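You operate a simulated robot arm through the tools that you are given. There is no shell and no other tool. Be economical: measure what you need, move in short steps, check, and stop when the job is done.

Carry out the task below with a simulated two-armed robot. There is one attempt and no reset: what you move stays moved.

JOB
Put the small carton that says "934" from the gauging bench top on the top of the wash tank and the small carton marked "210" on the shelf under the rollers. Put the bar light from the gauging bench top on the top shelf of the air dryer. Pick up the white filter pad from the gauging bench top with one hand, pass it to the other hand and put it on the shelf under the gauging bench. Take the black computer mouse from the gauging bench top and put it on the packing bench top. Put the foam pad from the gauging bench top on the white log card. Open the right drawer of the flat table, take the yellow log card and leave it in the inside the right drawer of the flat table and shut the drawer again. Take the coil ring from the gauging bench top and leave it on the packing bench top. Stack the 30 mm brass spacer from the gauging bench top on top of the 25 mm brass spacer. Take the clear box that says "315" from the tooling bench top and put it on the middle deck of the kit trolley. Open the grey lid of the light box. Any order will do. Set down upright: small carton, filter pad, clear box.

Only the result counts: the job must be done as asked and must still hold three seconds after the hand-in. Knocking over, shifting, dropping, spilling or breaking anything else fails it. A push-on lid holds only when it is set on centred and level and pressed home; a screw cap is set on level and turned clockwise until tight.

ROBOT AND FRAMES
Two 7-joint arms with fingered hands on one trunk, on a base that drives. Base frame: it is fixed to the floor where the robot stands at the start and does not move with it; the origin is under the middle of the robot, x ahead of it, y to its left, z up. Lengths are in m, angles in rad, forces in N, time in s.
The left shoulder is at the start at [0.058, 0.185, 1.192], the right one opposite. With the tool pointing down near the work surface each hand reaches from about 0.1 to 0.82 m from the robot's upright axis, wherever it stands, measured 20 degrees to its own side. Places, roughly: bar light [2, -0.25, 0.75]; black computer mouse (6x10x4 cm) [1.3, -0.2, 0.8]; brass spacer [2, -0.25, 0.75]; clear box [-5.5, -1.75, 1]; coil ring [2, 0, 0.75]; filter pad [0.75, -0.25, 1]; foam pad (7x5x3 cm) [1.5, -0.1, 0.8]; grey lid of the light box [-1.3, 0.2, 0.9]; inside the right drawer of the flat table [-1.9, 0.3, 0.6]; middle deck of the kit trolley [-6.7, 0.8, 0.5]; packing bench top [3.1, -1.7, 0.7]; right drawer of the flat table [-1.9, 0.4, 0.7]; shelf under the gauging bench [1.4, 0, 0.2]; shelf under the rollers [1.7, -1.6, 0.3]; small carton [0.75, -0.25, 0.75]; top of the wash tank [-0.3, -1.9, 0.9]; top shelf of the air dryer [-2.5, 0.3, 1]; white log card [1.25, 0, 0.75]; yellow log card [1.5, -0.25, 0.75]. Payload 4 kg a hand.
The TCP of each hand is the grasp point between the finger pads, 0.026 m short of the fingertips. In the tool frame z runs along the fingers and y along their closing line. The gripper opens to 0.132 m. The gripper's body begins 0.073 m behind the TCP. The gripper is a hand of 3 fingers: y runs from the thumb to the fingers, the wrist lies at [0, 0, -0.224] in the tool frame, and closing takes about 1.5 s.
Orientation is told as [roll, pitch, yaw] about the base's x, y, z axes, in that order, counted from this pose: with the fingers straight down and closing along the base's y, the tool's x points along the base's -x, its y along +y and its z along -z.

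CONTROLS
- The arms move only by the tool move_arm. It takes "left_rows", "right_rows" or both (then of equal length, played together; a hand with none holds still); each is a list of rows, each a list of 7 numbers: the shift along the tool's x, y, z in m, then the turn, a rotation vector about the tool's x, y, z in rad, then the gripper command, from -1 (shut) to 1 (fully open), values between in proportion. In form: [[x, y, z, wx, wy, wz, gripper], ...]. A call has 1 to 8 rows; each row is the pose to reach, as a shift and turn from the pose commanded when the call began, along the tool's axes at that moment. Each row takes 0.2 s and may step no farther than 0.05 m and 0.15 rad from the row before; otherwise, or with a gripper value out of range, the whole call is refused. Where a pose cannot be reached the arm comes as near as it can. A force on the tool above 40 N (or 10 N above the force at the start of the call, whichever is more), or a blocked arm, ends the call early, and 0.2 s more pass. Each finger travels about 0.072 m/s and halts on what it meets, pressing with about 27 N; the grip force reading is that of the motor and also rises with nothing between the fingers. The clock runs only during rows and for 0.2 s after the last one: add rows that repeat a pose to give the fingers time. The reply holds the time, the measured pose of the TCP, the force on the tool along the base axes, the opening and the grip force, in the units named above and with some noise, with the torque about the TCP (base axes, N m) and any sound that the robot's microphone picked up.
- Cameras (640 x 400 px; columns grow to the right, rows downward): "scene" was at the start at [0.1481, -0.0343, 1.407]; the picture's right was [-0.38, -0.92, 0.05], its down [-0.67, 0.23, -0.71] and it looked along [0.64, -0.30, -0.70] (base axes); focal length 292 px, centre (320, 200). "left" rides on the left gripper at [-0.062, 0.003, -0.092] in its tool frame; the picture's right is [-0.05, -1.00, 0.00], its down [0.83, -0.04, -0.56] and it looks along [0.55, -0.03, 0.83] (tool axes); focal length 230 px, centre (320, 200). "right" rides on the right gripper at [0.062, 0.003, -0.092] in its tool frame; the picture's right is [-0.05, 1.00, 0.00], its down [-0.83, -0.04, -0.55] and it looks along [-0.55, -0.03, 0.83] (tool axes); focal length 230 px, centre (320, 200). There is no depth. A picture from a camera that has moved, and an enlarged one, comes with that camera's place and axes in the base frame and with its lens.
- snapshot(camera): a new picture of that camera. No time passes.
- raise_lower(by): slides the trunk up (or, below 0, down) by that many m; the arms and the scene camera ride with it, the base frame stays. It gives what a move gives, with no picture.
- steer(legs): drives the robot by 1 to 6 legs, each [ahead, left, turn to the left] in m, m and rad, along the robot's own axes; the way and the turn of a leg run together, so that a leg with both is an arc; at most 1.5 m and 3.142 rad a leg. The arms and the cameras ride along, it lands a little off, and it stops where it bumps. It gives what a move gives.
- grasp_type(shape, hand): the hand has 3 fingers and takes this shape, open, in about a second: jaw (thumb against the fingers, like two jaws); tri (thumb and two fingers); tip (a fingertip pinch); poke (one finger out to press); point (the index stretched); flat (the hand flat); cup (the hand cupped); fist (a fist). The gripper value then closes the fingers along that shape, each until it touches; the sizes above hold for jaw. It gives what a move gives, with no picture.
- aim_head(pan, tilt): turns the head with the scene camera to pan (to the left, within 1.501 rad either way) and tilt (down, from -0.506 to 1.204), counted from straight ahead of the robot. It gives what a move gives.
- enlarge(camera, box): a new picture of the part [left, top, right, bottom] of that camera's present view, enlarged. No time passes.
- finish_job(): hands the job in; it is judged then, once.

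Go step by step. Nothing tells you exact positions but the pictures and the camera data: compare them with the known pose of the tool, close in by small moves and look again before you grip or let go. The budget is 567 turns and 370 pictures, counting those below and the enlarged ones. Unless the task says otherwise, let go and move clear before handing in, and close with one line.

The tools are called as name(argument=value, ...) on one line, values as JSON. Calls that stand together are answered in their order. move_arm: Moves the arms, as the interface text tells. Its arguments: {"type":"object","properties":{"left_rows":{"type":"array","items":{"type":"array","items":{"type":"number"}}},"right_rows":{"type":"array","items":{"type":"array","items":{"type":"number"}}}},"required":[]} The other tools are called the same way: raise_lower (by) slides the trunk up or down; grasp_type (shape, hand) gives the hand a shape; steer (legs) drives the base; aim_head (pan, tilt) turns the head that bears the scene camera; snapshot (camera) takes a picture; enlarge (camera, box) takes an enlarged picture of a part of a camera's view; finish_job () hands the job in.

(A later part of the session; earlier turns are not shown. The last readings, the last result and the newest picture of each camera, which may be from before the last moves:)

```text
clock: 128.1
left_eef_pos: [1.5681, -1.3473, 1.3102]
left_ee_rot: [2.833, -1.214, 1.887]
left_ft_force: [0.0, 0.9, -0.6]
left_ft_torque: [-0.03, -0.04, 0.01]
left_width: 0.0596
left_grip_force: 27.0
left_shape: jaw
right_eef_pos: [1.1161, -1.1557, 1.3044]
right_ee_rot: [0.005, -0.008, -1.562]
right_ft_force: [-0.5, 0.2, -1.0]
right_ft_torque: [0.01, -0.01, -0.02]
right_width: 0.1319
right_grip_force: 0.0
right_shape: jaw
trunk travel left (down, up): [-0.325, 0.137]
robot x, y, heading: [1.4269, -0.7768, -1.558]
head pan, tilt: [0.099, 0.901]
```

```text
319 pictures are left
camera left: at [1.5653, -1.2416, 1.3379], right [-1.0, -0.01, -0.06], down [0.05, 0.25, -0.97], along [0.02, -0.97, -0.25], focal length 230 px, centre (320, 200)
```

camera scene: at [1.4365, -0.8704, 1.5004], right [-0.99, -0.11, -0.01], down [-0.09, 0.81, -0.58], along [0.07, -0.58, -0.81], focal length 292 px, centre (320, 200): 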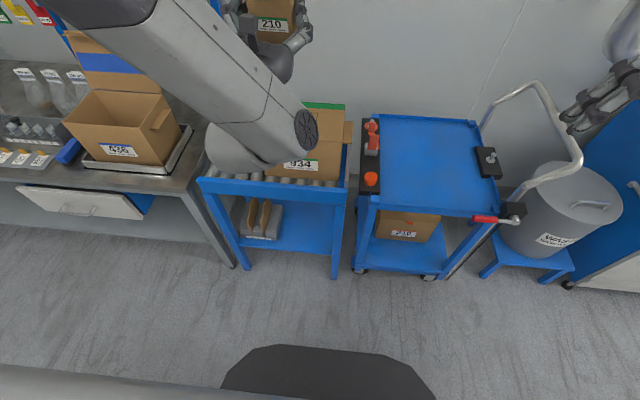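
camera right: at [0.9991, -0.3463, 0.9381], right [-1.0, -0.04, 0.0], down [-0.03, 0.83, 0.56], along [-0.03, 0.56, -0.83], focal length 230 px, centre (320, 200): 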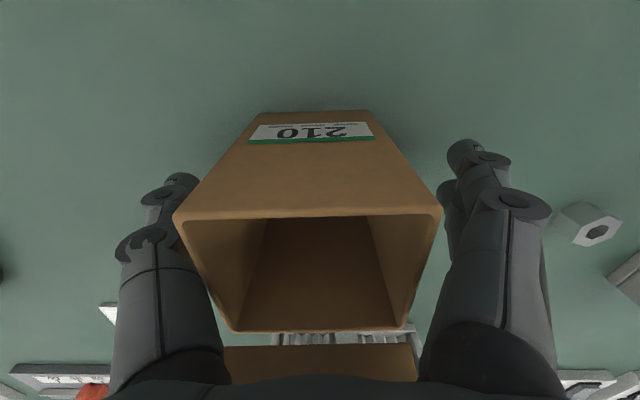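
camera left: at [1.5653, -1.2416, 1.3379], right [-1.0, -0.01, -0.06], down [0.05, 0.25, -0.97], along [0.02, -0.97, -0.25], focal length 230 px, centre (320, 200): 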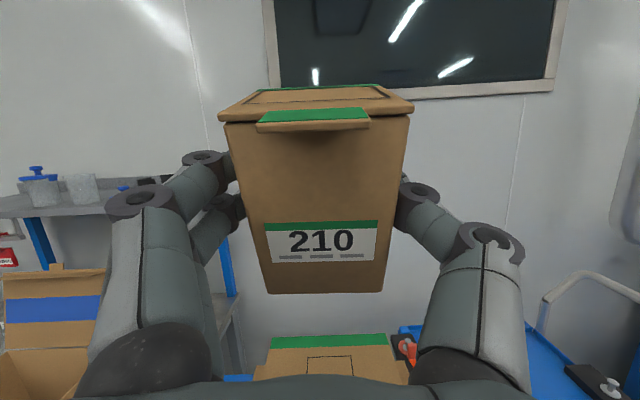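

The trunk rise also shifted the left hand's pose (now tilted up ~19°), and the carton's flap folded shut. I back a little and lower the trunk in steps, watching the pose.

steer(legs=[[-0.05, 0, 0]])

raise_lower(by=-0.1)

```text
clock: 129.1
left_eef_pos: [1.5665, -1.3099, 1.3052]
left_ee_rot: [2.824, -1.222, 1.895]
left_ft_force: [-1.0, -0.1, -0.7]
left_ft_torque: [-0.01, 0.02, -0.01]
left_width: 0.0599
left_grip_force: 27.3
left_shape: jaw
right_eef_pos: [1.1141, -1.1163, 1.3008]
right_ee_rot: [0.005, -0.002, -1.561]
right_ft_force: [-0.5, -0.2, -0.3]
right_ft_torque: [0.06, -0.02, -0.03]
right_width: 0.1317
right_grip_force: 0.0
right_shape: jaw
trunk travel left (down, up): [-0.325, 0.137]
robot x, y, heading: [1.433, -0.73, -1.563]
head pan, tilt: [0.099, 0.901]
```

```text
clock: 130.4
left_eef_pos: [1.5676, -1.2995, 1.2111]
left_ee_rot: [2.835, -1.214, 1.888]
left_ft_force: [0.4, 0.4, 0.2]
left_ft_torque: [0.04, 0.01, -0.02]
left_width: 0.0596
left_grip_force: 27.4
left_shape: jaw
right_eef_pos: [1.1153, -1.1087, 1.2049]
right_ee_rot: [0.006, -0.009, -1.561]
right_ft_force: [-0.4, 0.1, -0.7]
right_ft_torque: [0.0, -0.03, 0.01]
right_width: 0.1318
right_grip_force: 0.0
right_shape: jaw
trunk travel left (down, up): [-0.225, 0.237]
robot x, y, heading: [1.4317, -0.7294, -1.554]
head pan, tilt: [0.099, 0.901]
```

move_arm(left_rows=[[0, 0, 0, 0, 0.11, 0, -1], [0, 0, 0, 0, 0.22, 0, -1], [0, 0, 0, 0, 0.32, 0, -1]])

raise_lower(by=-0.2)

snapshot(camera="scene")

```text
clock: 131.2
left_eef_pos: [1.5664, -1.2997, 1.2095]
left_ee_rot: [1.738, -1.463, 3.002]
left_ft_force: [-0.1, -0.2, -0.7]
left_ft_torque: [-0.01, 0.0, -0.05]
left_width: 0.0598
left_grip_force: 27.3
left_shape: jaw
right_eef_pos: [1.1144, -1.1099, 1.2038]
right_ee_rot: [0.005, -0.009, -1.562]
right_ft_force: [0.2, -0.1, 0.0]
right_ft_torque: [0.02, 0.01, 0.0]
right_width: 0.1318
right_grip_force: 0.1
right_shape: jaw
trunk travel left (down, up): [-0.225, 0.237]
robot x, y, heading: [1.431, -0.7346, -1.555]
head pan, tilt: [0.099, 0.901]
```

```text
clock: 133.3
left_eef_pos: [1.5673, -1.3274, 0.959]
left_ee_rot: [1.028, -1.444, -2.574]
left_ft_force: [-0.5, -0.1, -0.7]
left_ft_torque: [0.02, -0.01, 0.03]
left_width: 0.0595
left_grip_force: 26.6
left_shape: jaw
right_eef_pos: [1.1152, -1.1073, 1.0047]
right_ee_rot: [0.006, -0.009, -1.563]
right_ft_force: [0.2, -0.4, -0.5]
right_ft_torque: [-0.02, 0.03, 0.02]
right_width: 0.1318
right_grip_force: 0.2
right_shape: jaw
trunk travel left (down, up): [-0.025, 0.437]
robot x, y, heading: [1.4317, -0.7307, -1.56]
head pan, tilt: [0.099, 0.901]
```

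```text
318 pictures are left
camera scene: at [1.4387, -1.0361, 1.1006], right [-0.99, -0.1, -0.05], down [-0.09, 0.98, -0.19], along [0.06, -0.18, -0.98], focal length 292 px, centre (320, 200)
```

scene: 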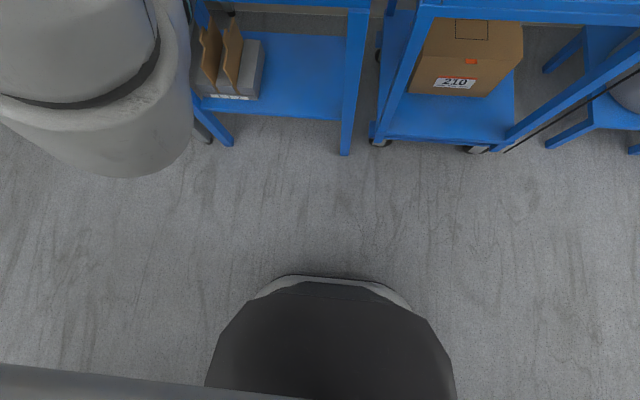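

move_arm(left_rows=[[0.045, -0.005, 0.003, 0, -0.02, 0, -1], [0.089, -0.01, 0.006, 0, -0.04, 0, -1], [0.134, -0.015, 0.009, 0, -0.06, 0, -1], [0.178, -0.019, 0.012, 0, -0.08, 0, -1], [0.223, -0.024, 0.015, 0, -0.087, 0, -1], [0.268, -0.029, 0.018, 0, -0.087, 0, -1], [0.312, -0.034, 0.021, 0, -0.087, 0, -1], [0.357, -0.039, 0.024, 0, -0.087, 0, -1]])

snapshot(camera="left")

```text
clock: 135.2
left_eef_pos: [1.5248, -1.3197, 0.6441]
left_ee_rot: [1.689, -1.463, 3.045]
left_ft_force: [-1.2, 0.6, -0.4]
left_ft_torque: [0.0, 0.03, 0.02]
left_width: 0.0596
left_grip_force: 26.7
left_shape: jaw
left hand out of reach, approached as far as the arm can: row 1, 6, 7, 8
right_eef_pos: [1.1152, -1.1098, 1.0034]
right_ee_rot: [0.006, -0.006, -1.563]
right_ft_force: [-0.1, -1.0, 0.3]
right_ft_torque: [0.01, -0.01, 0.01]
right_width: 0.1319
right_grip_force: 0.1
right_shape: jaw
trunk travel left (down, up): [-0.025, 0.437]
robot x, y, heading: [1.4301, -0.73, -1.556]
head pan, tilt: [0.099, 0.901]
```

```text
317 pictures are left
camera left: at [1.5208, -1.227, 0.7051], right [-1.0, -0.02, -0.06], down [0.03, 0.55, -0.84], along [0.05, -0.84, -0.54], focal length 230 px, centre (320, 200)
```

left: 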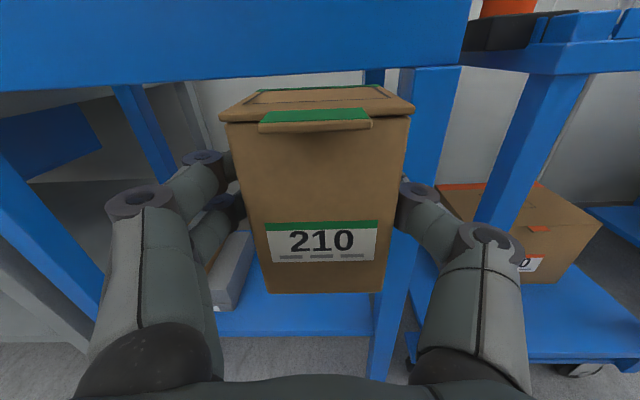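

move_arm(left_rows=[[0.02, 0.02, 0.0, 0, 0, 0, -1], [0.04, 0.04, 0.0, 0, 0, 0, -1], [0.06, 0.045, 0.0, 0, 0, 0, -1], [0.08, 0.045, 0.0, 0, 0, 0, -1]])

```text
clock: 136.2
left_eef_pos: [1.5228, -1.3201, 0.6434]
left_ee_rot: [1.715, -1.462, 3.017]
left_ft_force: [0.3, -0.1, -0.5]
left_ft_torque: [0.01, 0.04, -0.03]
left_width: 0.0593
left_grip_force: 27.2
left_shape: jaw
left hand out of reach, approached as far as the arm can: row 1, 2, 3, 4
right_eef_pos: [1.1148, -1.1094, 1.0032]
right_ee_rot: [0.006, -0.009, -1.562]
right_ft_force: [-0.3, 0.0, -0.7]
right_ft_torque: [0.03, 0.0, 0.01]
right_width: 0.132
right_grip_force: 0.1
right_shape: jaw
trunk travel left (down, up): [-0.025, 0.437]
robot x, y, heading: [1.4303, -0.7307, -1.558]
head pan, tilt: [0.099, 0.901]
```

The arm can't go lower with a level hand. A 45° grip will fit better, so I go back to the bench to regrip. First raise the arm and turn around.

move_arm(left_rows=[[-0.045, 0, 0, 0, 0, 0, -1], [-0.09, 0, 0, 0, 0, 0, -1], [-0.135, 0, 0, 0, 0, 0, -1], [-0.18, 0, 0, 0, 0, 0, -1], [-0.225, 0, 0, 0, 0, 0, -1], [-0.27, 0, 0, 0, 0, 0, -1], [-0.315, 0, 0, 0, 0, 0, -1], [-0.36, 0, 0, 0, 0, 0, -1]])

raise_lower(by=0.08)

steer(legs=[[0, 0, 1.57], [0, 0, 1.57], [-0.2, 0, 0]])

snapshot(camera="left")

```text
clock: 137.9
left_eef_pos: [1.4872, -1.3128, 1.0029]
left_ee_rot: [1.757, -1.461, 2.974]
left_ft_force: [0.4, -0.9, 0.3]
left_ft_torque: [0.01, 0.0, 0.03]
left_width: 0.0597
left_grip_force: 26.6
left_shape: jaw
right_eef_pos: [1.1152, -1.1092, 1.0034]
right_ee_rot: [0.005, -0.009, -1.563]
right_ft_force: [-0.3, -0.2, -0.2]
right_ft_torque: [-0.02, 0.02, 0.04]
right_width: 0.1319
right_grip_force: 0.1
right_shape: jaw
trunk travel left (down, up): [-0.025, 0.437]
robot x, y, heading: [1.428, -0.7297, -1.561]
head pan, tilt: [0.099, 0.901]
```

```text
clock: 139.1
left_eef_pos: [1.4853, -1.3148, 1.0798]
left_ee_rot: [1.735, -1.464, 2.993]
left_ft_force: [-0.2, -0.4, -0.8]
left_ft_torque: [0.0, -0.01, 0.0]
left_width: 0.0596
left_grip_force: 27.2
left_shape: jaw
right_eef_pos: [1.1156, -1.111, 1.0829]
right_ee_rot: [0.005, -0.005, -1.562]
right_ft_force: [-0.1, -0.5, -0.2]
right_ft_torque: [0.04, -0.01, -0.01]
right_width: 0.1319
right_grip_force: 0.1
right_shape: jaw
trunk travel left (down, up): [-0.105, 0.357]
robot x, y, heading: [1.4269, -0.7312, -1.562]
head pan, tilt: [0.099, 0.901]
```

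```text
clock: 148.3
left_eef_pos: [1.3827, -0.3478, 1.0806]
left_ee_rot: [1.757, -1.463, -0.182]
left_ft_force: [0.2, 0.2, 0.0]
left_ft_torque: [-0.02, -0.02, 0.02]
left_width: 0.0594
left_grip_force: 26.8
left_shape: jaw
right_eef_pos: [1.7497, -0.5552, 1.0835]
right_ee_rot: [0.005, -0.009, 1.57]
right_ft_force: [-0.4, 0.0, -0.2]
right_ft_torque: [-0.02, 0.04, 0.0]
right_width: 0.1318
right_grip_force: 0.1
right_shape: jaw
trunk travel left (down, up): [-0.105, 0.357]
robot x, y, heading: [1.4316, -0.9286, 1.573]
head pan, tilt: [0.099, 0.901]
```

```text
316 pictures are left
camera left: at [1.3868, -0.4423, 1.1406], right [1.0, 0.01, -0.06], down [-0.04, -0.54, -0.84], along [-0.03, 0.84, -0.54], focal length 230 px, centre (320, 200)
```

left: 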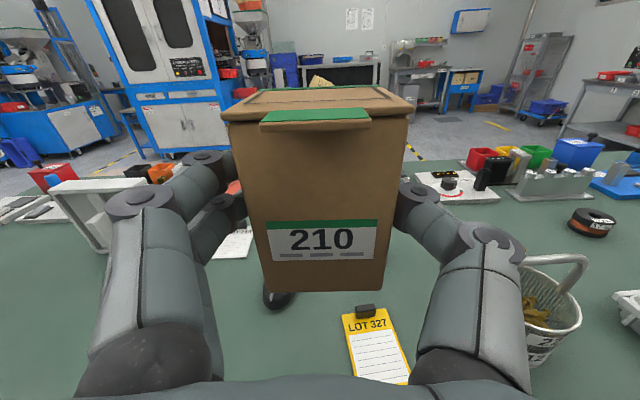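

steer(legs=[[0, 0.22, 0]])

move_arm(left_rows=[[0.045, 0, 0, 0, 0, 0, -1], [0.09, 0, 0, 0, 0, 0, -1], [0.135, 0, 0, 0, 0, 0, -1], [0.18, 0, 0, 0, 0, 0, -1], [0.205, 0, 0, 0, 0, 0, -1]])

snapshot(camera="left")

```text
clock: 150.0
left_eef_pos: [1.1605, -0.3484, 1.0812]
left_ee_rot: [1.756, -1.461, -0.181]
left_ft_force: [0.6, -0.1, -1.4]
left_ft_torque: [-0.01, 0.0, 0.01]
left_width: 0.0596
left_grip_force: 26.8
left_shape: jaw
right_eef_pos: [1.5283, -0.5543, 1.0845]
right_ee_rot: [0.006, -0.009, 1.568]
right_ft_force: [0.2, -0.6, 0.5]
right_ft_torque: [0.01, -0.06, -0.01]
right_width: 0.1321
right_grip_force: 0.0
right_shape: jaw
trunk travel left (down, up): [-0.105, 0.357]
robot x, y, heading: [1.21, -0.9324, 1.572]
head pan, tilt: [0.099, 0.901]
```

```text
clock: 151.2
left_eef_pos: [1.1386, -0.3422, 0.8748]
left_ee_rot: [1.763, -1.464, -0.188]
left_ft_force: [0.7, 0.6, -0.5]
left_ft_torque: [-0.02, 0.03, 0.03]
left_width: 0.0597
left_grip_force: 27.6
left_shape: jaw
right_eef_pos: [1.5283, -0.5547, 1.0827]
right_ee_rot: [0.005, -0.01, 1.569]
right_ft_force: [0.7, 0.9, -0.2]
right_ft_torque: [0.01, 0.02, -0.01]
right_width: 0.1318
right_grip_force: 0.0
right_shape: jaw
trunk travel left (down, up): [-0.105, 0.357]
robot x, y, heading: [1.21, -0.9338, 1.569]
head pan, tilt: [0.099, 0.901]
```

```text
315 pictures are left
camera left: at [1.1433, -0.4368, 0.9339], right [1.0, 0.01, -0.05], down [-0.04, -0.54, -0.84], along [-0.03, 0.84, -0.54], focal length 230 px, centre (320, 200)
```

left: 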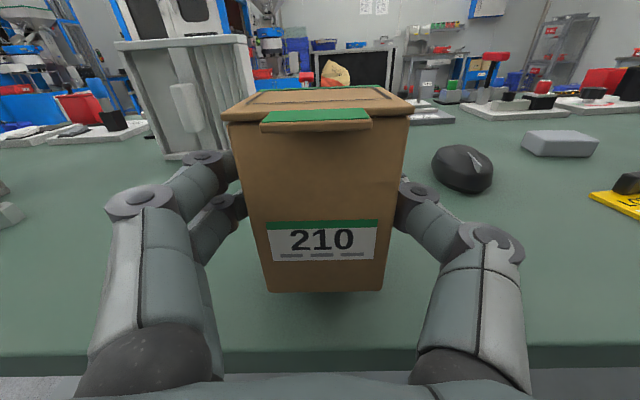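

move_arm(left_rows=[[0.005, 0, 0.0, 0, 0, 0, -1], [0.01, 0, 0.0, 0, 0, 0, -1], [0.014, 0, 0.0, 0, 0, 0, -1], [0.017, 0, 0.0, 0, 0, 0, -1], [0.02, 0, 0.0, 0, 0, 0, -1]])

```text
clock: 152.4
left_eef_pos: [1.1364, -0.3433, 0.8573]
left_ee_rot: [1.753, -1.462, -0.176]
left_ft_force: [-0.1, -0.1, -1.7]
left_ft_torque: [-0.05, 0.03, 0.02]
left_width: 0.0596
left_grip_force: 27.2
left_shape: jaw
right_eef_pos: [1.5284, -0.5545, 1.0833]
right_ee_rot: [0.005, -0.008, 1.568]
right_ft_force: [0.5, 0.0, 0.4]
right_ft_torque: [-0.03, -0.02, 0.02]
right_width: 0.1318
right_grip_force: 0.0
right_shape: jaw
trunk travel left (down, up): [-0.105, 0.357]
robot x, y, heading: [1.2062, -0.9288, 1.572]
head pan, tilt: [0.099, 0.901]
```

move_arm(left_rows=[[0.002, 0, 0.0, 0, 0, 0, -1], [0.004, 0, 0.0, 0, 0, 0, -1], [0.006, 0, 0.0, 0, 0, 0, -1]])

snapshot(camera="left")

```text
clock: 153.2
left_eef_pos: [1.1354, -0.3426, 0.8548]
left_ee_rot: [1.822, -1.463, -0.244]
left_ft_force: [-1.4, 0.0, 15.4]
left_ft_torque: [0.29, -0.39, -0.01]
left_width: 0.0595
left_grip_force: 27.2
left_shape: jaw
right_eef_pos: [1.5284, -0.5562, 1.0838]
right_ee_rot: [0.005, -0.011, 1.568]
right_ft_force: [0.1, 0.0, -1.1]
right_ft_torque: [0.04, -0.02, -0.01]
right_width: 0.132
right_grip_force: 0.0
right_shape: jaw
trunk travel left (down, up): [-0.105, 0.357]
robot x, y, heading: [1.2092, -0.9321, 1.572]
head pan, tilt: [0.099, 0.901]
```

```text
314 pictures are left
camera left: at [1.1406, -0.4381, 0.9132], right [1.0, 0.01, -0.05], down [-0.04, -0.53, -0.85], along [-0.03, 0.85, -0.53], focal length 230 px, centre (320, 200)
```

left: 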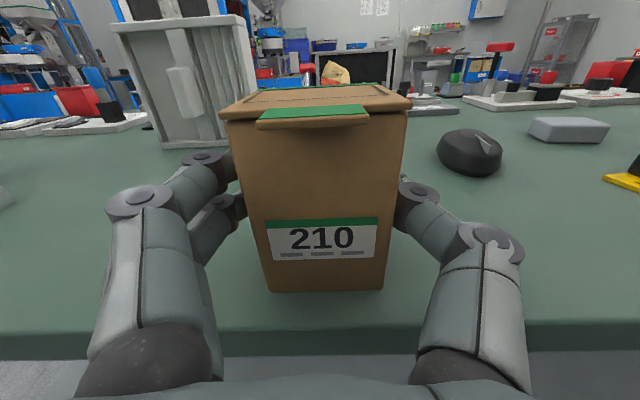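

Contact made. I open the fingers and rotate the hand to about 45° nose-down around the carton, then regrip.

move_arm(left_rows=[[-0.001, 0, 0, 0, 0, 0, 0.2], [-0.001, 0, 0, 0, 0, 0, 0.5], [-0.001, 0, 0.005, 0, 0, 0, 0.5], [-0.001, 0, 0.01, 0, 0.14, 0, 0.5], [-0.001, 0, 0.015, 0, 0.28, 0, 0.5], [-0.001, 0, 0.018, 0, 0.42, 0, 0.5], [-0.001, 0, 0.018, 0, 0.56, 0, 0.5], [-0.001, 0, 0.018, 0, 0.7, 0, 0.5]])

snapshot(camera="left")

```text
clock: 155.0
left_eef_pos: [1.1351, -0.3246, 0.8505]
left_ee_rot: [0.168, -0.882, 1.448]
left_ft_force: [-0.1, -0.8, -0.4]
left_ft_torque: [-0.02, 0.02, 0.0]
left_width: 0.0986
left_grip_force: 0.1
left_shape: jaw
right_eef_pos: [1.5283, -0.5553, 1.0838]
right_ee_rot: [0.007, -0.01, 1.567]
right_ft_force: [0.6, -0.7, -0.4]
right_ft_torque: [0.03, 0.0, -0.01]
right_width: 0.132
right_grip_force: 0.0
right_shape: jaw
trunk travel left (down, up): [-0.105, 0.357]
robot x, y, heading: [1.2085, -0.9305, 1.572]
head pan, tilt: [0.099, 0.901]
```

```text
313 pictures are left
camera left: at [1.1448, -0.3583, 0.9569], right [1.0, 0.04, -0.07], down [0.02, -0.95, -0.3], along [-0.07, 0.29, -0.95], focal length 230 px, centre (320, 200)
```

left: 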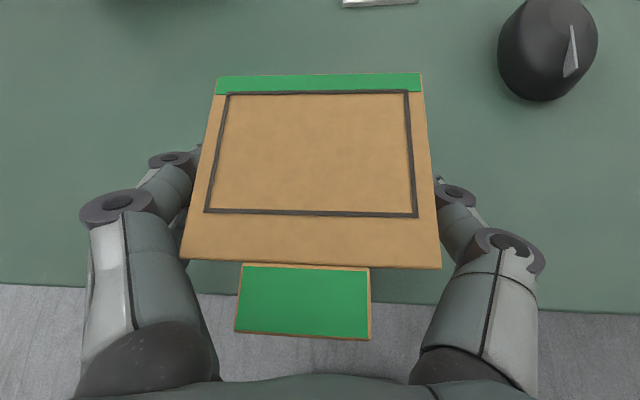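

move_arm(left_rows=[[0, 0, 0, 0, 0.05, -0.06, 0.5], [0, 0, 0, 0, 0.1, -0.09, 0.5], [0, 0, 0, 0, 0.1, -0.09, 0.1], [0, 0, 0, 0, 0.1, -0.09, -1], [0, 0, 0, 0, 0.1, -0.09, -1], [0, 0, 0, 0, 0.1, -0.09, -1], [0, 0, 0, 0, 0.1, -0.09, -1], [0, 0, 0, 0, 0.1, -0.09, -1]])

snapshot(camera="left")

```text
clock: 156.8
left_eef_pos: [1.1353, -0.3237, 0.8526]
left_ee_rot: [0.059, -0.795, 1.597]
left_ft_force: [0.6, -0.3, 1.0]
left_ft_torque: [0.01, -0.06, -0.05]
left_width: 0.0597
left_grip_force: 26.8
left_shape: jaw
right_eef_pos: [1.5284, -0.5548, 1.0838]
right_ee_rot: [0.005, -0.009, 1.568]
right_ft_force: [-0.6, -0.6, 0.5]
right_ft_torque: [-0.04, -0.06, 0.02]
right_width: 0.132
right_grip_force: 0.0
right_shape: jaw
trunk travel left (down, up): [-0.105, 0.357]
robot x, y, heading: [1.2054, -0.9319, 1.571]
head pan, tilt: [0.099, 0.901]
```

```text
312 pictures are left
camera left: at [1.1396, -0.3479, 0.9613], right [0.99, 0.1, 0.0], down [0.1, -0.97, -0.21], along [-0.02, 0.2, -0.98], focal length 230 px, centre (320, 200)
```

left: 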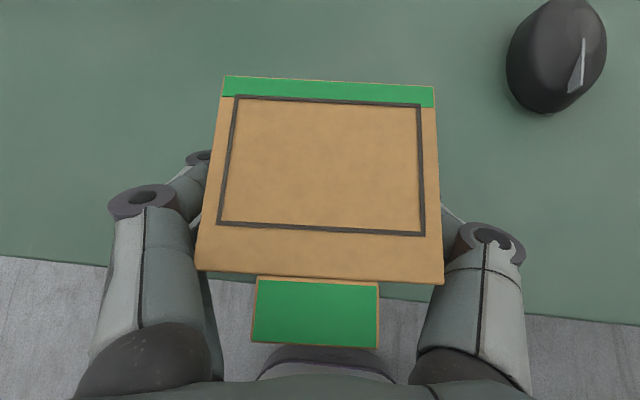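

Regripped at 45°. I lift, retract, raise the trunk and turn to the rollers.

move_arm(left_rows=[[-0.032, 0, -0.031, 0, 0, 0, -1], [-0.064, 0, -0.062, 0, 0, 0, -1], [-0.095, 0, -0.093, 0, 0, 0, -1], [-0.112, 0, -0.11, 0, 0, 0, -1], [-0.09, 0, -0.135, 0, 0, 0, -1], [-0.062, 0, -0.16, 0, 0, 0, -1]])

raise_lower(by=0.1)

steer(legs=[[0.18, -0.23, 0], [0, 0, -1.57], [0, 0, -1.57]])

snapshot(camera="left")

snapshot(camera="scene")

```text
clock: 158.2
left_eef_pos: [1.1473, -0.3978, 1.0088]
left_ee_rot: [0.058, -0.796, 1.596]
left_ft_force: [1.0, -0.3, -0.4]
left_ft_torque: [-0.01, 0.01, 0.03]
left_width: 0.0597
left_grip_force: 26.5
left_shape: jaw
right_eef_pos: [1.529, -0.5549, 1.0832]
right_ee_rot: [0.006, -0.009, 1.567]
right_ft_force: [-0.3, -1.0, 0.4]
right_ft_torque: [-0.01, 0.01, 0.01]
right_width: 0.1319
right_grip_force: 0.1
right_shape: jaw
trunk travel left (down, up): [-0.105, 0.357]
robot x, y, heading: [1.2083, -0.9283, 1.57]
head pan, tilt: [0.099, 0.901]
```

```text
clock: 159.6
left_eef_pos: [1.1472, -0.3931, 1.1076]
left_ee_rot: [0.059, -0.793, 1.597]
left_ft_force: [0.8, 1.1, -0.8]
left_ft_torque: [0.02, -0.05, 0.02]
left_width: 0.0597
left_grip_force: 26.8
left_shape: jaw
right_eef_pos: [1.528, -0.5537, 1.1828]
right_ee_rot: [0.005, -0.007, 1.568]
right_ft_force: [0.2, 0.5, -0.3]
right_ft_torque: [0.0, 0.01, 0.0]
right_width: 0.1318
right_grip_force: 0.1
right_shape: jaw
trunk travel left (down, up): [-0.205, 0.257]
robot x, y, heading: [1.2059, -0.9307, 1.571]
head pan, tilt: [0.099, 0.901]
```

```text
clock: 169.3
left_eef_pos: [1.4897, -1.2886, 1.11]
left_ee_rot: [0.059, -0.794, -1.567]
left_ft_force: [-0.2, 0.0, 0.1]
left_ft_torque: [0.0, -0.02, 0.03]
left_width: 0.0595
left_grip_force: 26.9
left_shape: jaw
right_eef_pos: [1.1131, -1.1189, 1.1835]
right_ee_rot: [0.006, -0.01, -1.597]
right_ft_force: [0.6, 0.2, -0.2]
right_ft_torque: [0.0, 0.03, 0.0]
right_width: 0.1318
right_grip_force: 0.1
right_shape: jaw
trunk travel left (down, up): [-0.205, 0.257]
robot x, y, heading: [1.4417, -0.7514, -1.596]
head pan, tilt: [0.099, 0.901]
```

```text
311 pictures are left
camera left: at [1.4894, -1.266, 1.2174], right [-1.0, -0.08, 0.0], down [-0.08, 0.98, -0.21], along [0.02, -0.2, -0.98], focal length 230 px, centre (320, 200)
```

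left: 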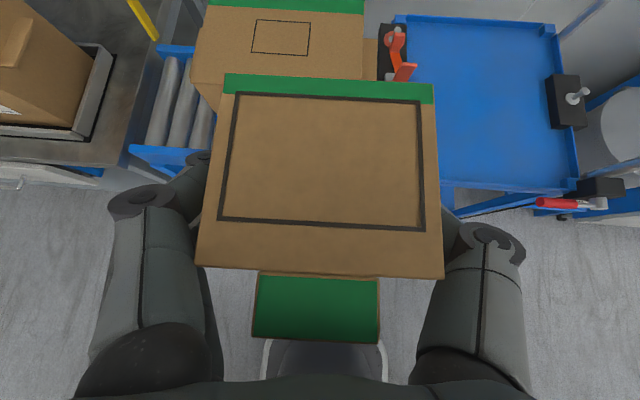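

```text
310 pictures are left
camera scene: at [1.4426, -0.9075, 1.363], right [-1.0, -0.07, -0.02], down [-0.06, 0.88, -0.48], along [0.05, -0.48, -0.88], focal length 292 px, centre (320, 200)
```

scene: 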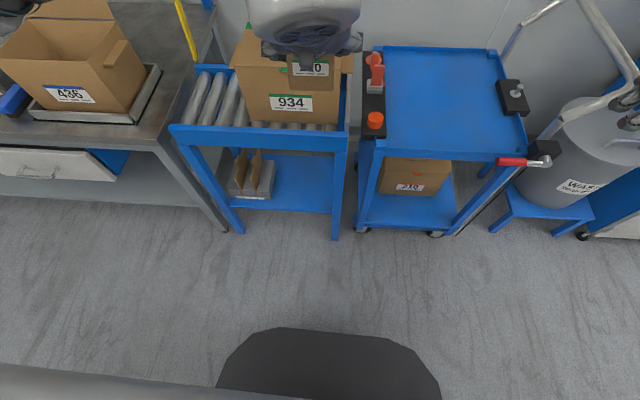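

steer(legs=[[0, 0.085, 0.025]])

raise_lower(by=-0.2)

move_arm(left_rows=[[0.032, 0, 0.031, 0, 0, 0, -1], [0.064, 0, 0.062, 0, 0, 0, -1], [0.096, 0, 0.094, 0, 0, 0, -1], [0.128, 0, 0.125, 0, 0, 0, -1], [0.16, 0, 0.157, 0, 0, 0, -1], [0.192, 0, 0.188, 0, 0, 0, -1], [0.224, 0, 0.219, 0, 0, 0, -1], [0.256, 0, 0.25, 0, 0, 0, -1]])

snapshot(camera="left")

```text
clock: 170.3
left_eef_pos: [1.5898, -1.2873, 1.1093]
left_ee_rot: [0.055, -0.795, -1.544]
left_ft_force: [0.3, -0.3, 0.8]
left_ft_torque: [-0.01, 0.01, 0.0]
left_width: 0.0596
left_grip_force: 26.7
left_shape: jaw
right_eef_pos: [1.2076, -1.1286, 1.1839]
right_ee_rot: [0.004, -0.01, -1.572]
right_ft_force: [0.5, -0.1, -0.1]
right_ft_torque: [0.03, 0.01, 0.03]
right_width: 0.1319
right_grip_force: 0.0
right_shape: jaw
trunk travel left (down, up): [-0.205, 0.257]
robot x, y, heading: [1.5263, -0.7503, -1.57]
head pan, tilt: [0.099, 0.901]
```

```text
clock: 172.5
left_eef_pos: [1.5922, -1.2898, 0.9025]
left_ee_rot: [0.067, -0.787, -1.539]
left_ft_force: [0.1, 0.3, -0.1]
left_ft_torque: [0.0, 0.0, 0.01]
left_width: 0.0594
left_grip_force: 27.0
left_shape: jaw
right_eef_pos: [1.2084, -1.126, 0.9848]
right_ee_rot: [0.006, -0.012, -1.574]
right_ft_force: [-0.1, 0.6, 0.6]
right_ft_torque: [-0.02, 0.0, -0.01]
right_width: 0.1318
right_grip_force: 0.0
right_shape: jaw
trunk travel left (down, up): [-0.005, 0.457]
robot x, y, heading: [1.5249, -0.7512, -1.568]
head pan, tilt: [0.099, 0.901]
```

```text
clock: 174.3
left_eef_pos: [1.6048, -1.2853, 0.5477]
left_ee_rot: [0.059, -0.794, -1.543]
left_ft_force: [-0.2, -0.2, 0.3]
left_ft_torque: [0.01, 0.03, -0.01]
left_width: 0.0593
left_grip_force: 27.5
left_shape: jaw
right_eef_pos: [1.2073, -1.1285, 0.9829]
right_ee_rot: [0.006, -0.007, -1.572]
right_ft_force: [-0.4, -0.4, -0.4]
right_ft_torque: [0.04, -0.01, -0.01]
right_width: 0.1322
right_grip_force: 0.1
right_shape: jaw
trunk travel left (down, up): [-0.005, 0.457]
robot x, y, heading: [1.5277, -0.7552, -1.573]
head pan, tilt: [0.099, 0.901]
```

```text
309 pictures are left
camera left: at [1.6024, -1.2635, 0.6569], right [-0.99, -0.1, 0.0], down [-0.1, 0.97, -0.21], along [0.02, -0.2, -0.98], focal length 230 px, centre (320, 200)
```

left: 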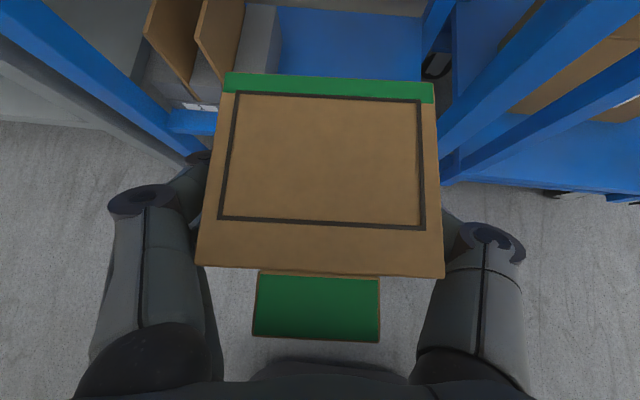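

move_arm(left_rows=[[0.03, -0.01, 0.029, 0, 0, 0, -1], [0.06, -0.02, 0.058, 0, 0, 0, -1], [0.09, -0.03, 0.088, 0, 0, 0, -1], [0.1, -0.035, 0.098, 0, 0, 0, -1]])

snapshot(camera="scene")

snapshot(camera="left")

```text
clock: 175.3
left_eef_pos: [1.5744, -1.2866, 0.4105]
left_ee_rot: [0.057, -0.794, -1.54]
left_ft_force: [0.2, -0.4, -0.3]
left_ft_torque: [-0.02, 0.02, -0.05]
left_width: 0.0595
left_grip_force: 26.8
left_shape: jaw
right_eef_pos: [1.2067, -1.1287, 0.9836]
right_ee_rot: [0.006, -0.008, -1.571]
right_ft_force: [-0.8, 0.7, 0.2]
right_ft_torque: [0.02, -0.01, 0.01]
right_width: 0.1318
right_grip_force: 0.1
right_shape: jaw
trunk travel left (down, up): [-0.005, 0.457]
robot x, y, heading: [1.5259, -0.7504, -1.571]
head pan, tilt: [0.099, 0.901]
```

```text
308 pictures are left
camera scene: at [1.5315, -1.078, 1.0655], right [-0.99, -0.09, -0.05], down [-0.08, 0.99, -0.14], along [0.06, -0.14, -0.99], focal length 292 px, centre (320, 200)
```

scene: 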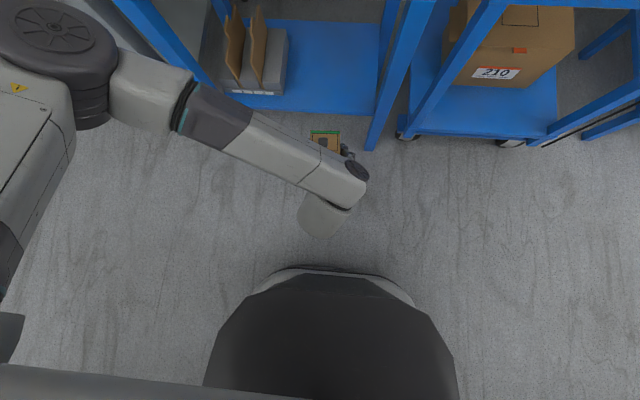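

```text
307 pictures are left
camera left: at [1.5723, -1.2656, 0.5183], right [-0.99, -0.11, 0.0], down [-0.1, 0.97, -0.21], along [0.02, -0.2, -0.98], focal length 230 px, centre (320, 200)
```

left: 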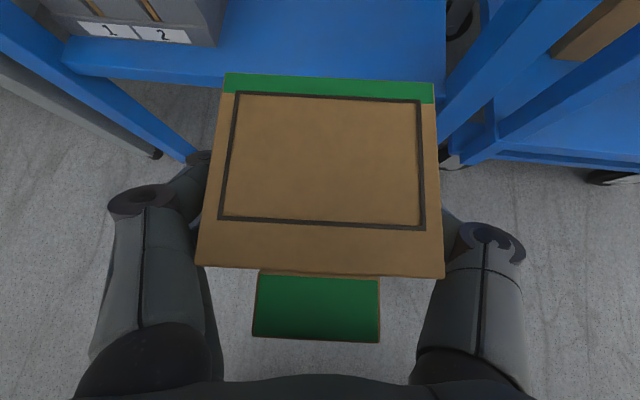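

The carton is below beam level. I extend the arm forward to bring it over the shelf.

move_arm(left_rows=[[-0.03, -0.003, 0.03, 0, 0, 0, -1], [-0.06, -0.006, 0.061, 0, 0, 0, -1], [-0.09, -0.009, 0.091, 0, 0, 0, -1], [-0.12, -0.011, 0.122, 0, 0, 0, -1], [-0.14, -0.013, 0.142, 0, 0, 0, -1]])

snapshot(camera="left")

snapshot(camera="scene")

```text
clock: 176.5
left_eef_pos: [1.5743, -1.4874, 0.41]
left_ee_rot: [0.057, -0.793, -1.542]
left_ft_force: [0.9, -0.7, -1.0]
left_ft_torque: [0.01, -0.03, 0.03]
left_width: 0.0595
left_grip_force: 26.8
left_shape: jaw
right_eef_pos: [1.207, -1.1288, 0.9832]
right_ee_rot: [0.005, -0.007, -1.573]
right_ft_force: [-0.2, 0.2, -0.2]
right_ft_torque: [0.01, 0.04, -0.01]
right_width: 0.132
right_grip_force: 0.1
right_shape: jaw
trunk travel left (down, up): [-0.005, 0.457]
robot x, y, heading: [1.5252, -0.7535, -1.571]
head pan, tilt: [0.099, 0.901]
```

```text
306 pictures are left
camera left: at [1.5726, -1.4665, 0.5183], right [-0.99, -0.1, 0.0], down [-0.1, 0.97, -0.2], along [0.02, -0.2, -0.98], focal length 230 px, centre (320, 200)
```

left: 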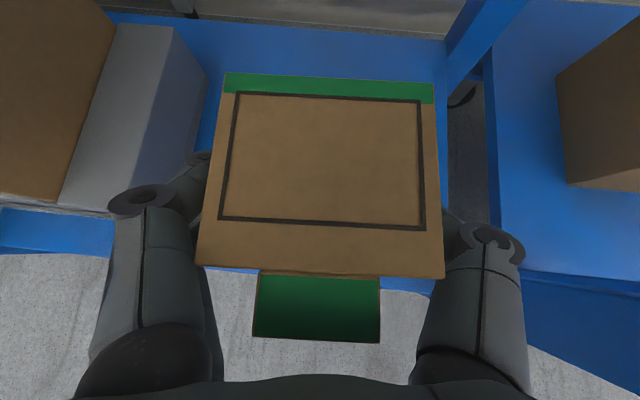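

```text
305 pictures are left
camera scene: at [1.5315, -1.0782, 1.0653], right [-0.99, -0.09, -0.05], down [-0.08, 0.99, -0.14], along [0.06, -0.14, -0.99], focal length 292 px, centre (320, 200)
```

scene: 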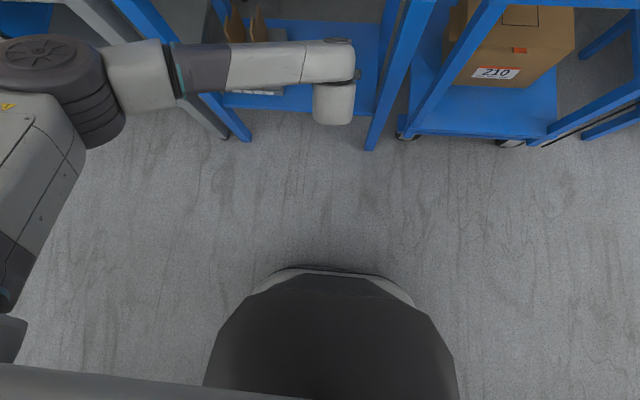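

move_arm(left_rows=[[-0.014, 0, 0.014, 0, 0, 0, -1], [-0.0005, 0, 0.028, 0, 0, 0, -1], [0.006, 0, 0.035, 0, 0, 0, -1], [0.01, 0, 0.039, 0, 0, 0, -1], [0.014, 0, 0.043, 0, 0, 0, -1]])

```text
clock: 177.7
left_eef_pos: [1.5765, -1.5078, 0.3691]
left_ee_rot: [0.057, -0.794, -1.543]
left_ft_force: [0.0, -0.3, -0.7]
left_ft_torque: [-0.01, -0.02, 0.01]
left_width: 0.059
left_grip_force: 26.5
left_shape: jaw
right_eef_pos: [1.2069, -1.1283, 0.9838]
right_ee_rot: [0.005, -0.008, -1.573]
right_ft_force: [0.2, 0.5, -0.2]
right_ft_torque: [-0.01, 0.0, -0.02]
right_width: 0.1318
right_grip_force: 0.0
right_shape: jaw
trunk travel left (down, up): [-0.005, 0.457]
robot x, y, heading: [1.5258, -0.7534, -1.566]
head pan, tilt: [0.099, 0.901]
```

move_arm(left_rows=[[0.004, 0, 0.004, 0, 0, 0, -1], [0.007, 0, 0.007, 0, 0, 0, -1], [0.01, 0, 0.01, 0, 0, 0, -1], [0.013, 0, 0.013, 0, 0, 0, -1], [0.016, 0, 0.016, 0, 0, 0, -1]])

snapshot(camera="left")

```text
clock: 178.9
left_eef_pos: [1.5782, -1.5103, 0.3516]
left_ee_rot: [0.054, -0.8, -1.542]
left_ft_force: [1.7, 5.3, 18.8]
left_ft_torque: [-0.19, 0.28, -0.09]
left_width: 0.0589
left_grip_force: 26.7
left_shape: jaw
right_eef_pos: [1.2069, -1.1256, 0.9858]
right_ee_rot: [0.005, -0.012, -1.573]
right_ft_force: [-0.4, 0.2, -0.9]
right_ft_torque: [-0.04, 0.01, -0.03]
right_width: 0.1317
right_grip_force: 0.1
right_shape: jaw
trunk travel left (down, up): [-0.005, 0.457]
robot x, y, heading: [1.5265, -0.7522, -1.564]
head pan, tilt: [0.099, 0.901]
```

```text
304 pictures are left
camera left: at [1.5761, -1.4871, 0.4598], right [-0.99, -0.1, 0.0], down [-0.1, 0.97, -0.21], along [0.02, -0.21, -0.98], focal length 230 px, centre (320, 200)
```

left: 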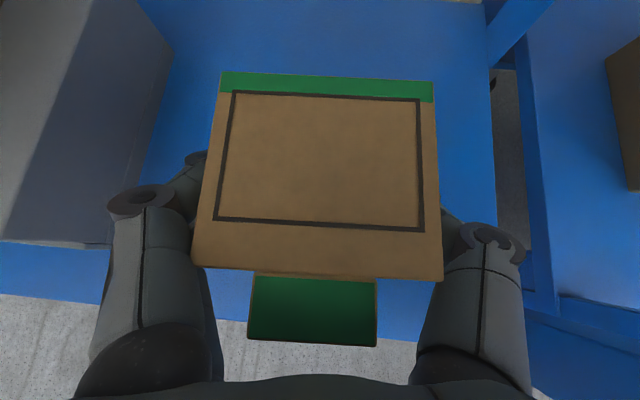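

Set on the shelf. Release and back out along the fingers.

move_arm(left_rows=[[-0.001, 0, -0.001, 0, 0, 0, 0.2], [-0.001, 0, -0.001, 0, 0, 0, 0.4], [-0.001, 0, -0.001, 0, 0, 0, 0.4], [-0.001, 0, -0.03, 0, 0, 0, 0.4], [-0.001, 0, -0.07, 0, 0, 0, 0.4], [-0.001, 0, -0.11, 0, 0, 0, 0.4], [0.02, 0, -0.15, 0, 0, 0, 0.4], [0.05, 0, -0.18, 0, 0, 0, 0.4]])

snapshot(camera="left")

```text
clock: 180.7
left_eef_pos: [1.5615, -1.3432, 0.4377]
left_ee_rot: [0.057, -0.794, -1.545]
left_ft_force: [0.1, 0.2, 0.5]
left_ft_torque: [0.02, 0.0, 0.01]
left_width: 0.0921
left_grip_force: 0.1
left_shape: jaw
right_eef_pos: [1.2074, -1.1289, 0.983]
right_ee_rot: [0.005, -0.008, -1.57]
right_ft_force: [0.1, 0.3, -0.2]
right_ft_torque: [0.01, -0.01, 0.03]
right_width: 0.1319
right_grip_force: 0.1
right_shape: jaw
trunk travel left (down, up): [-0.005, 0.457]
robot x, y, heading: [1.5244, -0.7516, -1.563]
head pan, tilt: [0.099, 0.901]
```

```text
303 pictures are left
camera left: at [1.5601, -1.3217, 0.5461], right [-0.99, -0.11, 0.0], down [-0.1, 0.97, -0.21], along [0.02, -0.2, -0.98], focal length 230 px, centre (320, 200)
```

left: 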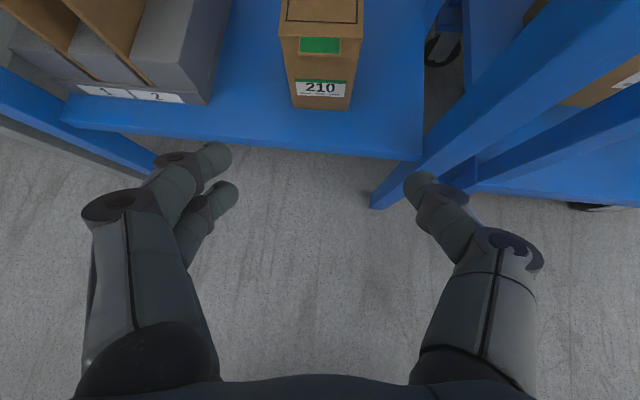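

move_arm(left_rows=[[0.03, 0, -0.03, 0, 0, 0, 0.4], [0.06, 0, -0.06, 0, 0, 0, 0.4], [0.029, 0, -0.09, 0, 0, 0, 0.4], [-0.003, 0, -0.122, 0, 0, 0, 0.4], [-0.035, 0, -0.153, 0, 0, 0, 1], [-0.067, 0, -0.185, 0, 0, 0, 1], [-0.1, 0, -0.216, 0, 0, 0, 1], [-0.132, 0, -0.248, 0, 0, 0, 1]])

move_arm(left_rows=[[-0.032, 0, -0.031, 0, 0.1, 0, 1], [-0.064, 0, -0.063, 0, 0.2, 0, 1], [-0.096, 0, -0.094, 0, 0.3, 0, 1], [-0.128, 0, -0.126, 0, 0.4, 0, 1], [-0.16, 0, -0.157, 0, 0.5, 0, 1], [-0.16, 0, -0.157, 0, 0.6, 0, 1], [-0.16, 0, -0.157, 0, 0.7, 0, 1], [-0.16, 0, -0.157, 0, 0.78, 0, 1]])

raise_lower(by=0.1)

```text
clock: 182.5
left_eef_pos: [1.5464, -1.262, 0.7055]
left_ee_rot: [0.06, -0.794, -1.546]
left_ft_force: [-0.1, 0.7, 0.3]
left_ft_torque: [0.02, 0.0, -0.05]
left_width: 0.1317
left_grip_force: 0.1
left_shape: jaw
right_eef_pos: [1.207, -1.1279, 0.9838]
right_ee_rot: [0.004, -0.009, -1.573]
right_ft_force: [0.1, 0.2, 0.1]
right_ft_torque: [-0.03, -0.01, -0.01]
right_width: 0.1319
right_grip_force: 0.1
right_shape: jaw
trunk travel left (down, up): [-0.005, 0.457]
robot x, y, heading: [1.5259, -0.7523, -1.57]
head pan, tilt: [0.099, 0.901]
```

```text
clock: 184.3
left_eef_pos: [1.5383, -1.2636, 0.928]
left_ee_rot: [0.038, -0.014, -1.503]
left_ft_force: [-0.8, 0.2, 1.1]
left_ft_torque: [0.04, -0.01, 0.0]
left_width: 0.1318
left_grip_force: 0.1
left_shape: jaw
right_eef_pos: [1.2072, -1.1285, 0.9839]
right_ee_rot: [0.005, -0.007, -1.573]
right_ft_force: [0.0, 0.0, 0.4]
right_ft_torque: [-0.01, 0.0, -0.01]
right_width: 0.1321
right_grip_force: 0.0
right_shape: jaw
trunk travel left (down, up): [-0.005, 0.457]
robot x, y, heading: [1.5276, -0.7511, -1.571]
head pan, tilt: [0.099, 0.901]
```

```text
clock: 185.7
left_eef_pos: [1.5383, -1.264, 1.0274]
left_ee_rot: [0.038, -0.012, -1.503]
left_ft_force: [-0.9, -0.4, -0.4]
left_ft_torque: [0.0, 0.01, 0.0]
left_width: 0.1319
left_grip_force: 0.1
left_shape: jaw
right_eef_pos: [1.207, -1.1293, 1.0815]
right_ee_rot: [0.005, -0.008, -1.573]
right_ft_force: [-0.3, 0.2, -0.4]
right_ft_torque: [0.0, 0.0, 0.01]
right_width: 0.1318
right_grip_force: 0.1
right_shape: jaw
trunk travel left (down, up): [-0.105, 0.357]
robot x, y, heading: [1.5274, -0.7515, -1.566]
head pan, tilt: [0.099, 0.901]
```

Carton 210 is done. I turn back to the gauging bench for the mouse and coil ring.

steer(legs=[[0, 0, 1.57], [0, 0, 1.57]])

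aim_head(pan=-0.1, tilt=0.6)

snapshot(camera="scene")

```text
clock: 193.8
left_eef_pos: [1.5029, -0.2417, 1.0289]
left_ee_rot: [0.04, -0.014, 1.659]
left_ft_force: [-0.1, -0.3, 0.1]
left_ft_torque: [0.01, 0.0, 0.03]
left_width: 0.1317
left_grip_force: 0.1
left_shape: jaw
right_eef_pos: [1.8366, -0.3684, 1.0841]
right_ee_rot: [0.005, -0.008, 1.591]
right_ft_force: [0.3, -0.2, 0.7]
right_ft_torque: [-0.02, 0.0, 0.0]
right_width: 0.1319
right_grip_force: 0.0
right_shape: jaw
trunk travel left (down, up): [-0.105, 0.357]
robot x, y, heading: [1.5269, -0.751, 1.595]
head pan, tilt: [0.099, 0.901]
```

```text
clock: 194.6
left_eef_pos: [1.5023, -0.2423, 1.0295]
left_ee_rot: [0.041, -0.015, 1.661]
left_ft_force: [-0.2, -0.2, -0.5]
left_ft_torque: [0.02, -0.01, 0.0]
left_width: 0.1319
left_grip_force: 0.0
left_shape: jaw
right_eef_pos: [1.8379, -0.3699, 1.0837]
right_ee_rot: [0.007, -0.008, 1.592]
right_ft_force: [0.3, -0.4, 0.4]
right_ft_torque: [0.0, 0.0, 0.0]
right_width: 0.1318
right_grip_force: 0.1
right_shape: jaw
trunk travel left (down, up): [-0.105, 0.357]
robot x, y, heading: [1.5252, -0.7495, 1.595]
head pan, tilt: [-0.099, 0.6]
```

```text
302 pictures are left
camera scene: at [1.5264, -0.5001, 1.2471], right [1.0, -0.07, 0.03], down [-0.04, -0.8, -0.6], along [0.07, 0.6, -0.8], focal length 292 px, centre (320, 200)
```

scene: 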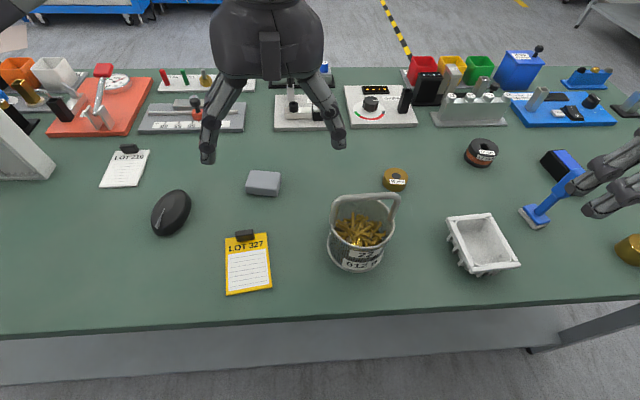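

move_arm(left_rows=[[-0.013, 0.034, 0, 0, 0, 0.06, 1], [-0.026, 0.068, 0, 0, 0, 0.12, 1], [-0.039, 0.102, 0, 0, 0, 0.18, 1], [-0.052, 0.136, 0.0, 0, 0, 0.24, 1], [-0.065, 0.17, 0.02, 0, 0, 0.3, 1], [-0.077, 0.202, 0.04, 0, 0, 0.34, 1], [-0.077, 0.202, 0.07, 0, 0, 0.34, 1], [-0.077, 0.202, 0.1, 0, 0, 0.34, 1]])

snapshot(camera="left")

```text
clock: 196.3
left_eef_pos: [1.2896, -0.1829, 0.9387]
left_ee_rot: [0.041, -0.002, 1.32]
left_ft_force: [-0.3, 0.0, -0.3]
left_ft_torque: [0.02, -0.02, 0.0]
left_width: 0.1319
left_grip_force: 0.1
left_shape: jaw
right_eef_pos: [1.8359, -0.3688, 1.0831]
right_ee_rot: [0.005, -0.007, 1.593]
right_ft_force: [-0.1, 0.4, 0.0]
right_ft_torque: [0.0, 0.01, 0.01]
right_width: 0.132
right_grip_force: 0.0
right_shape: jaw
trunk travel left (down, up): [-0.105, 0.357]
robot x, y, heading: [1.5307, -0.7514, 1.588]
head pan, tilt: [-0.099, 0.6]
```

```text
301 pictures are left
camera left: at [1.3056, -0.1235, 1.0299], right [0.98, -0.2, -0.04], down [-0.14, -0.82, 0.55], along [-0.14, -0.53, -0.83], focal length 230 px, centre (320, 200)
```

left: 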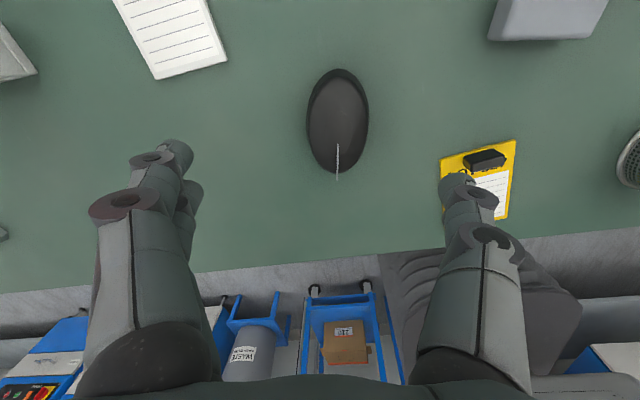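

move_arm(left_rows=[[0, -0.015, 0.03, 0, 0, 0, 1], [0, -0.015, 0.06, 0, 0, 0, 1], [0, -0.015, 0.09, 0, 0, 0, 1], [0, -0.015, 0.116, 0, 0, 0, 1], [0, -0.015, 0.116, 0, 0, 0, 0.3], [0, -0.015, 0.116, 0, 0, 0, -0.2], [0, -0.015, 0.116, 0, 0, 0, -0.6], [0, -0.015, 0.116, 0, 0, 0, -1]])

snapshot(camera="left")

```text
clock: 198.2
left_eef_pos: [1.3015, -0.1859, 0.8259]
left_ee_rot: [0.043, -0.007, 1.321]
left_ft_force: [3.2, 1.1, 29.8]
left_ft_torque: [-0.41, -1.75, 0.15]
left_width: 0.0487
left_grip_force: 12.8
left_shape: jaw
right_eef_pos: [1.8377, -0.3721, 1.0852]
right_ee_rot: [0.007, -0.011, 1.592]
right_ft_force: [0.0, 0.1, -1.0]
right_ft_torque: [-0.02, 0.04, 0.0]
right_width: 0.1321
right_grip_force: 0.1
right_shape: jaw
trunk travel left (down, up): [-0.105, 0.357]
robot x, y, heading: [1.5268, -0.7539, 1.597]
head pan, tilt: [-0.099, 0.6]
```

```text
300 pictures are left
camera left: at [1.3174, -0.1279, 0.9192], right [0.98, -0.2, -0.04], down [-0.14, -0.83, 0.55], along [-0.14, -0.53, -0.84], focal length 230 px, centre (320, 200)
```

left: 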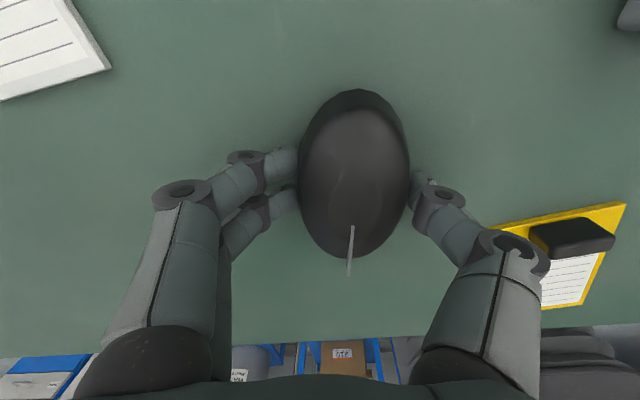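

move_arm(left_rows=[[0, 0, -0.003, 0, 0, 0, -1], [0, 0, -0.005, 0, 0, 0, -1], [0, 0, -0.005, 0, 0, 0, -1], [0, 0, -0.005, 0, 0, 0, -1]])

snapshot(camera="left")

```text
clock: 199.2
left_eef_pos: [1.3009, -0.1857, 0.8271]
left_ee_rot: [0.043, 0.002, 1.319]
left_ft_force: [3.4, -0.2, 8.9]
left_ft_torque: [-0.12, -0.57, 0.03]
left_width: 0.0481
left_grip_force: 27.4
left_shape: jaw
right_eef_pos: [1.8371, -0.369, 1.0838]
right_ee_rot: [0.005, -0.008, 1.591]
right_ft_force: [0.2, -1.0, 0.0]
right_ft_torque: [-0.02, -0.05, 0.02]
right_width: 0.1319
right_grip_force: 0.1
right_shape: jaw
trunk travel left (down, up): [-0.105, 0.357]
robot x, y, heading: [1.5275, -0.7509, 1.592]
head pan, tilt: [-0.099, 0.6]
```

```text
299 pictures are left
camera left: at [1.3181, -0.1275, 0.9191], right [0.98, -0.2, -0.04], down [-0.14, -0.82, 0.55], along [-0.15, -0.54, -0.83], focal length 230 px, centre (320, 200)
```

left: 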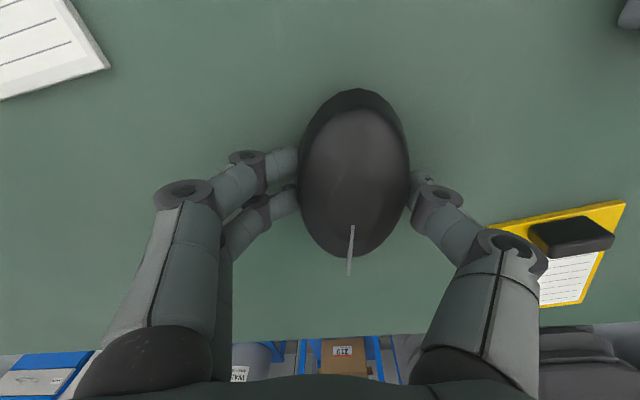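

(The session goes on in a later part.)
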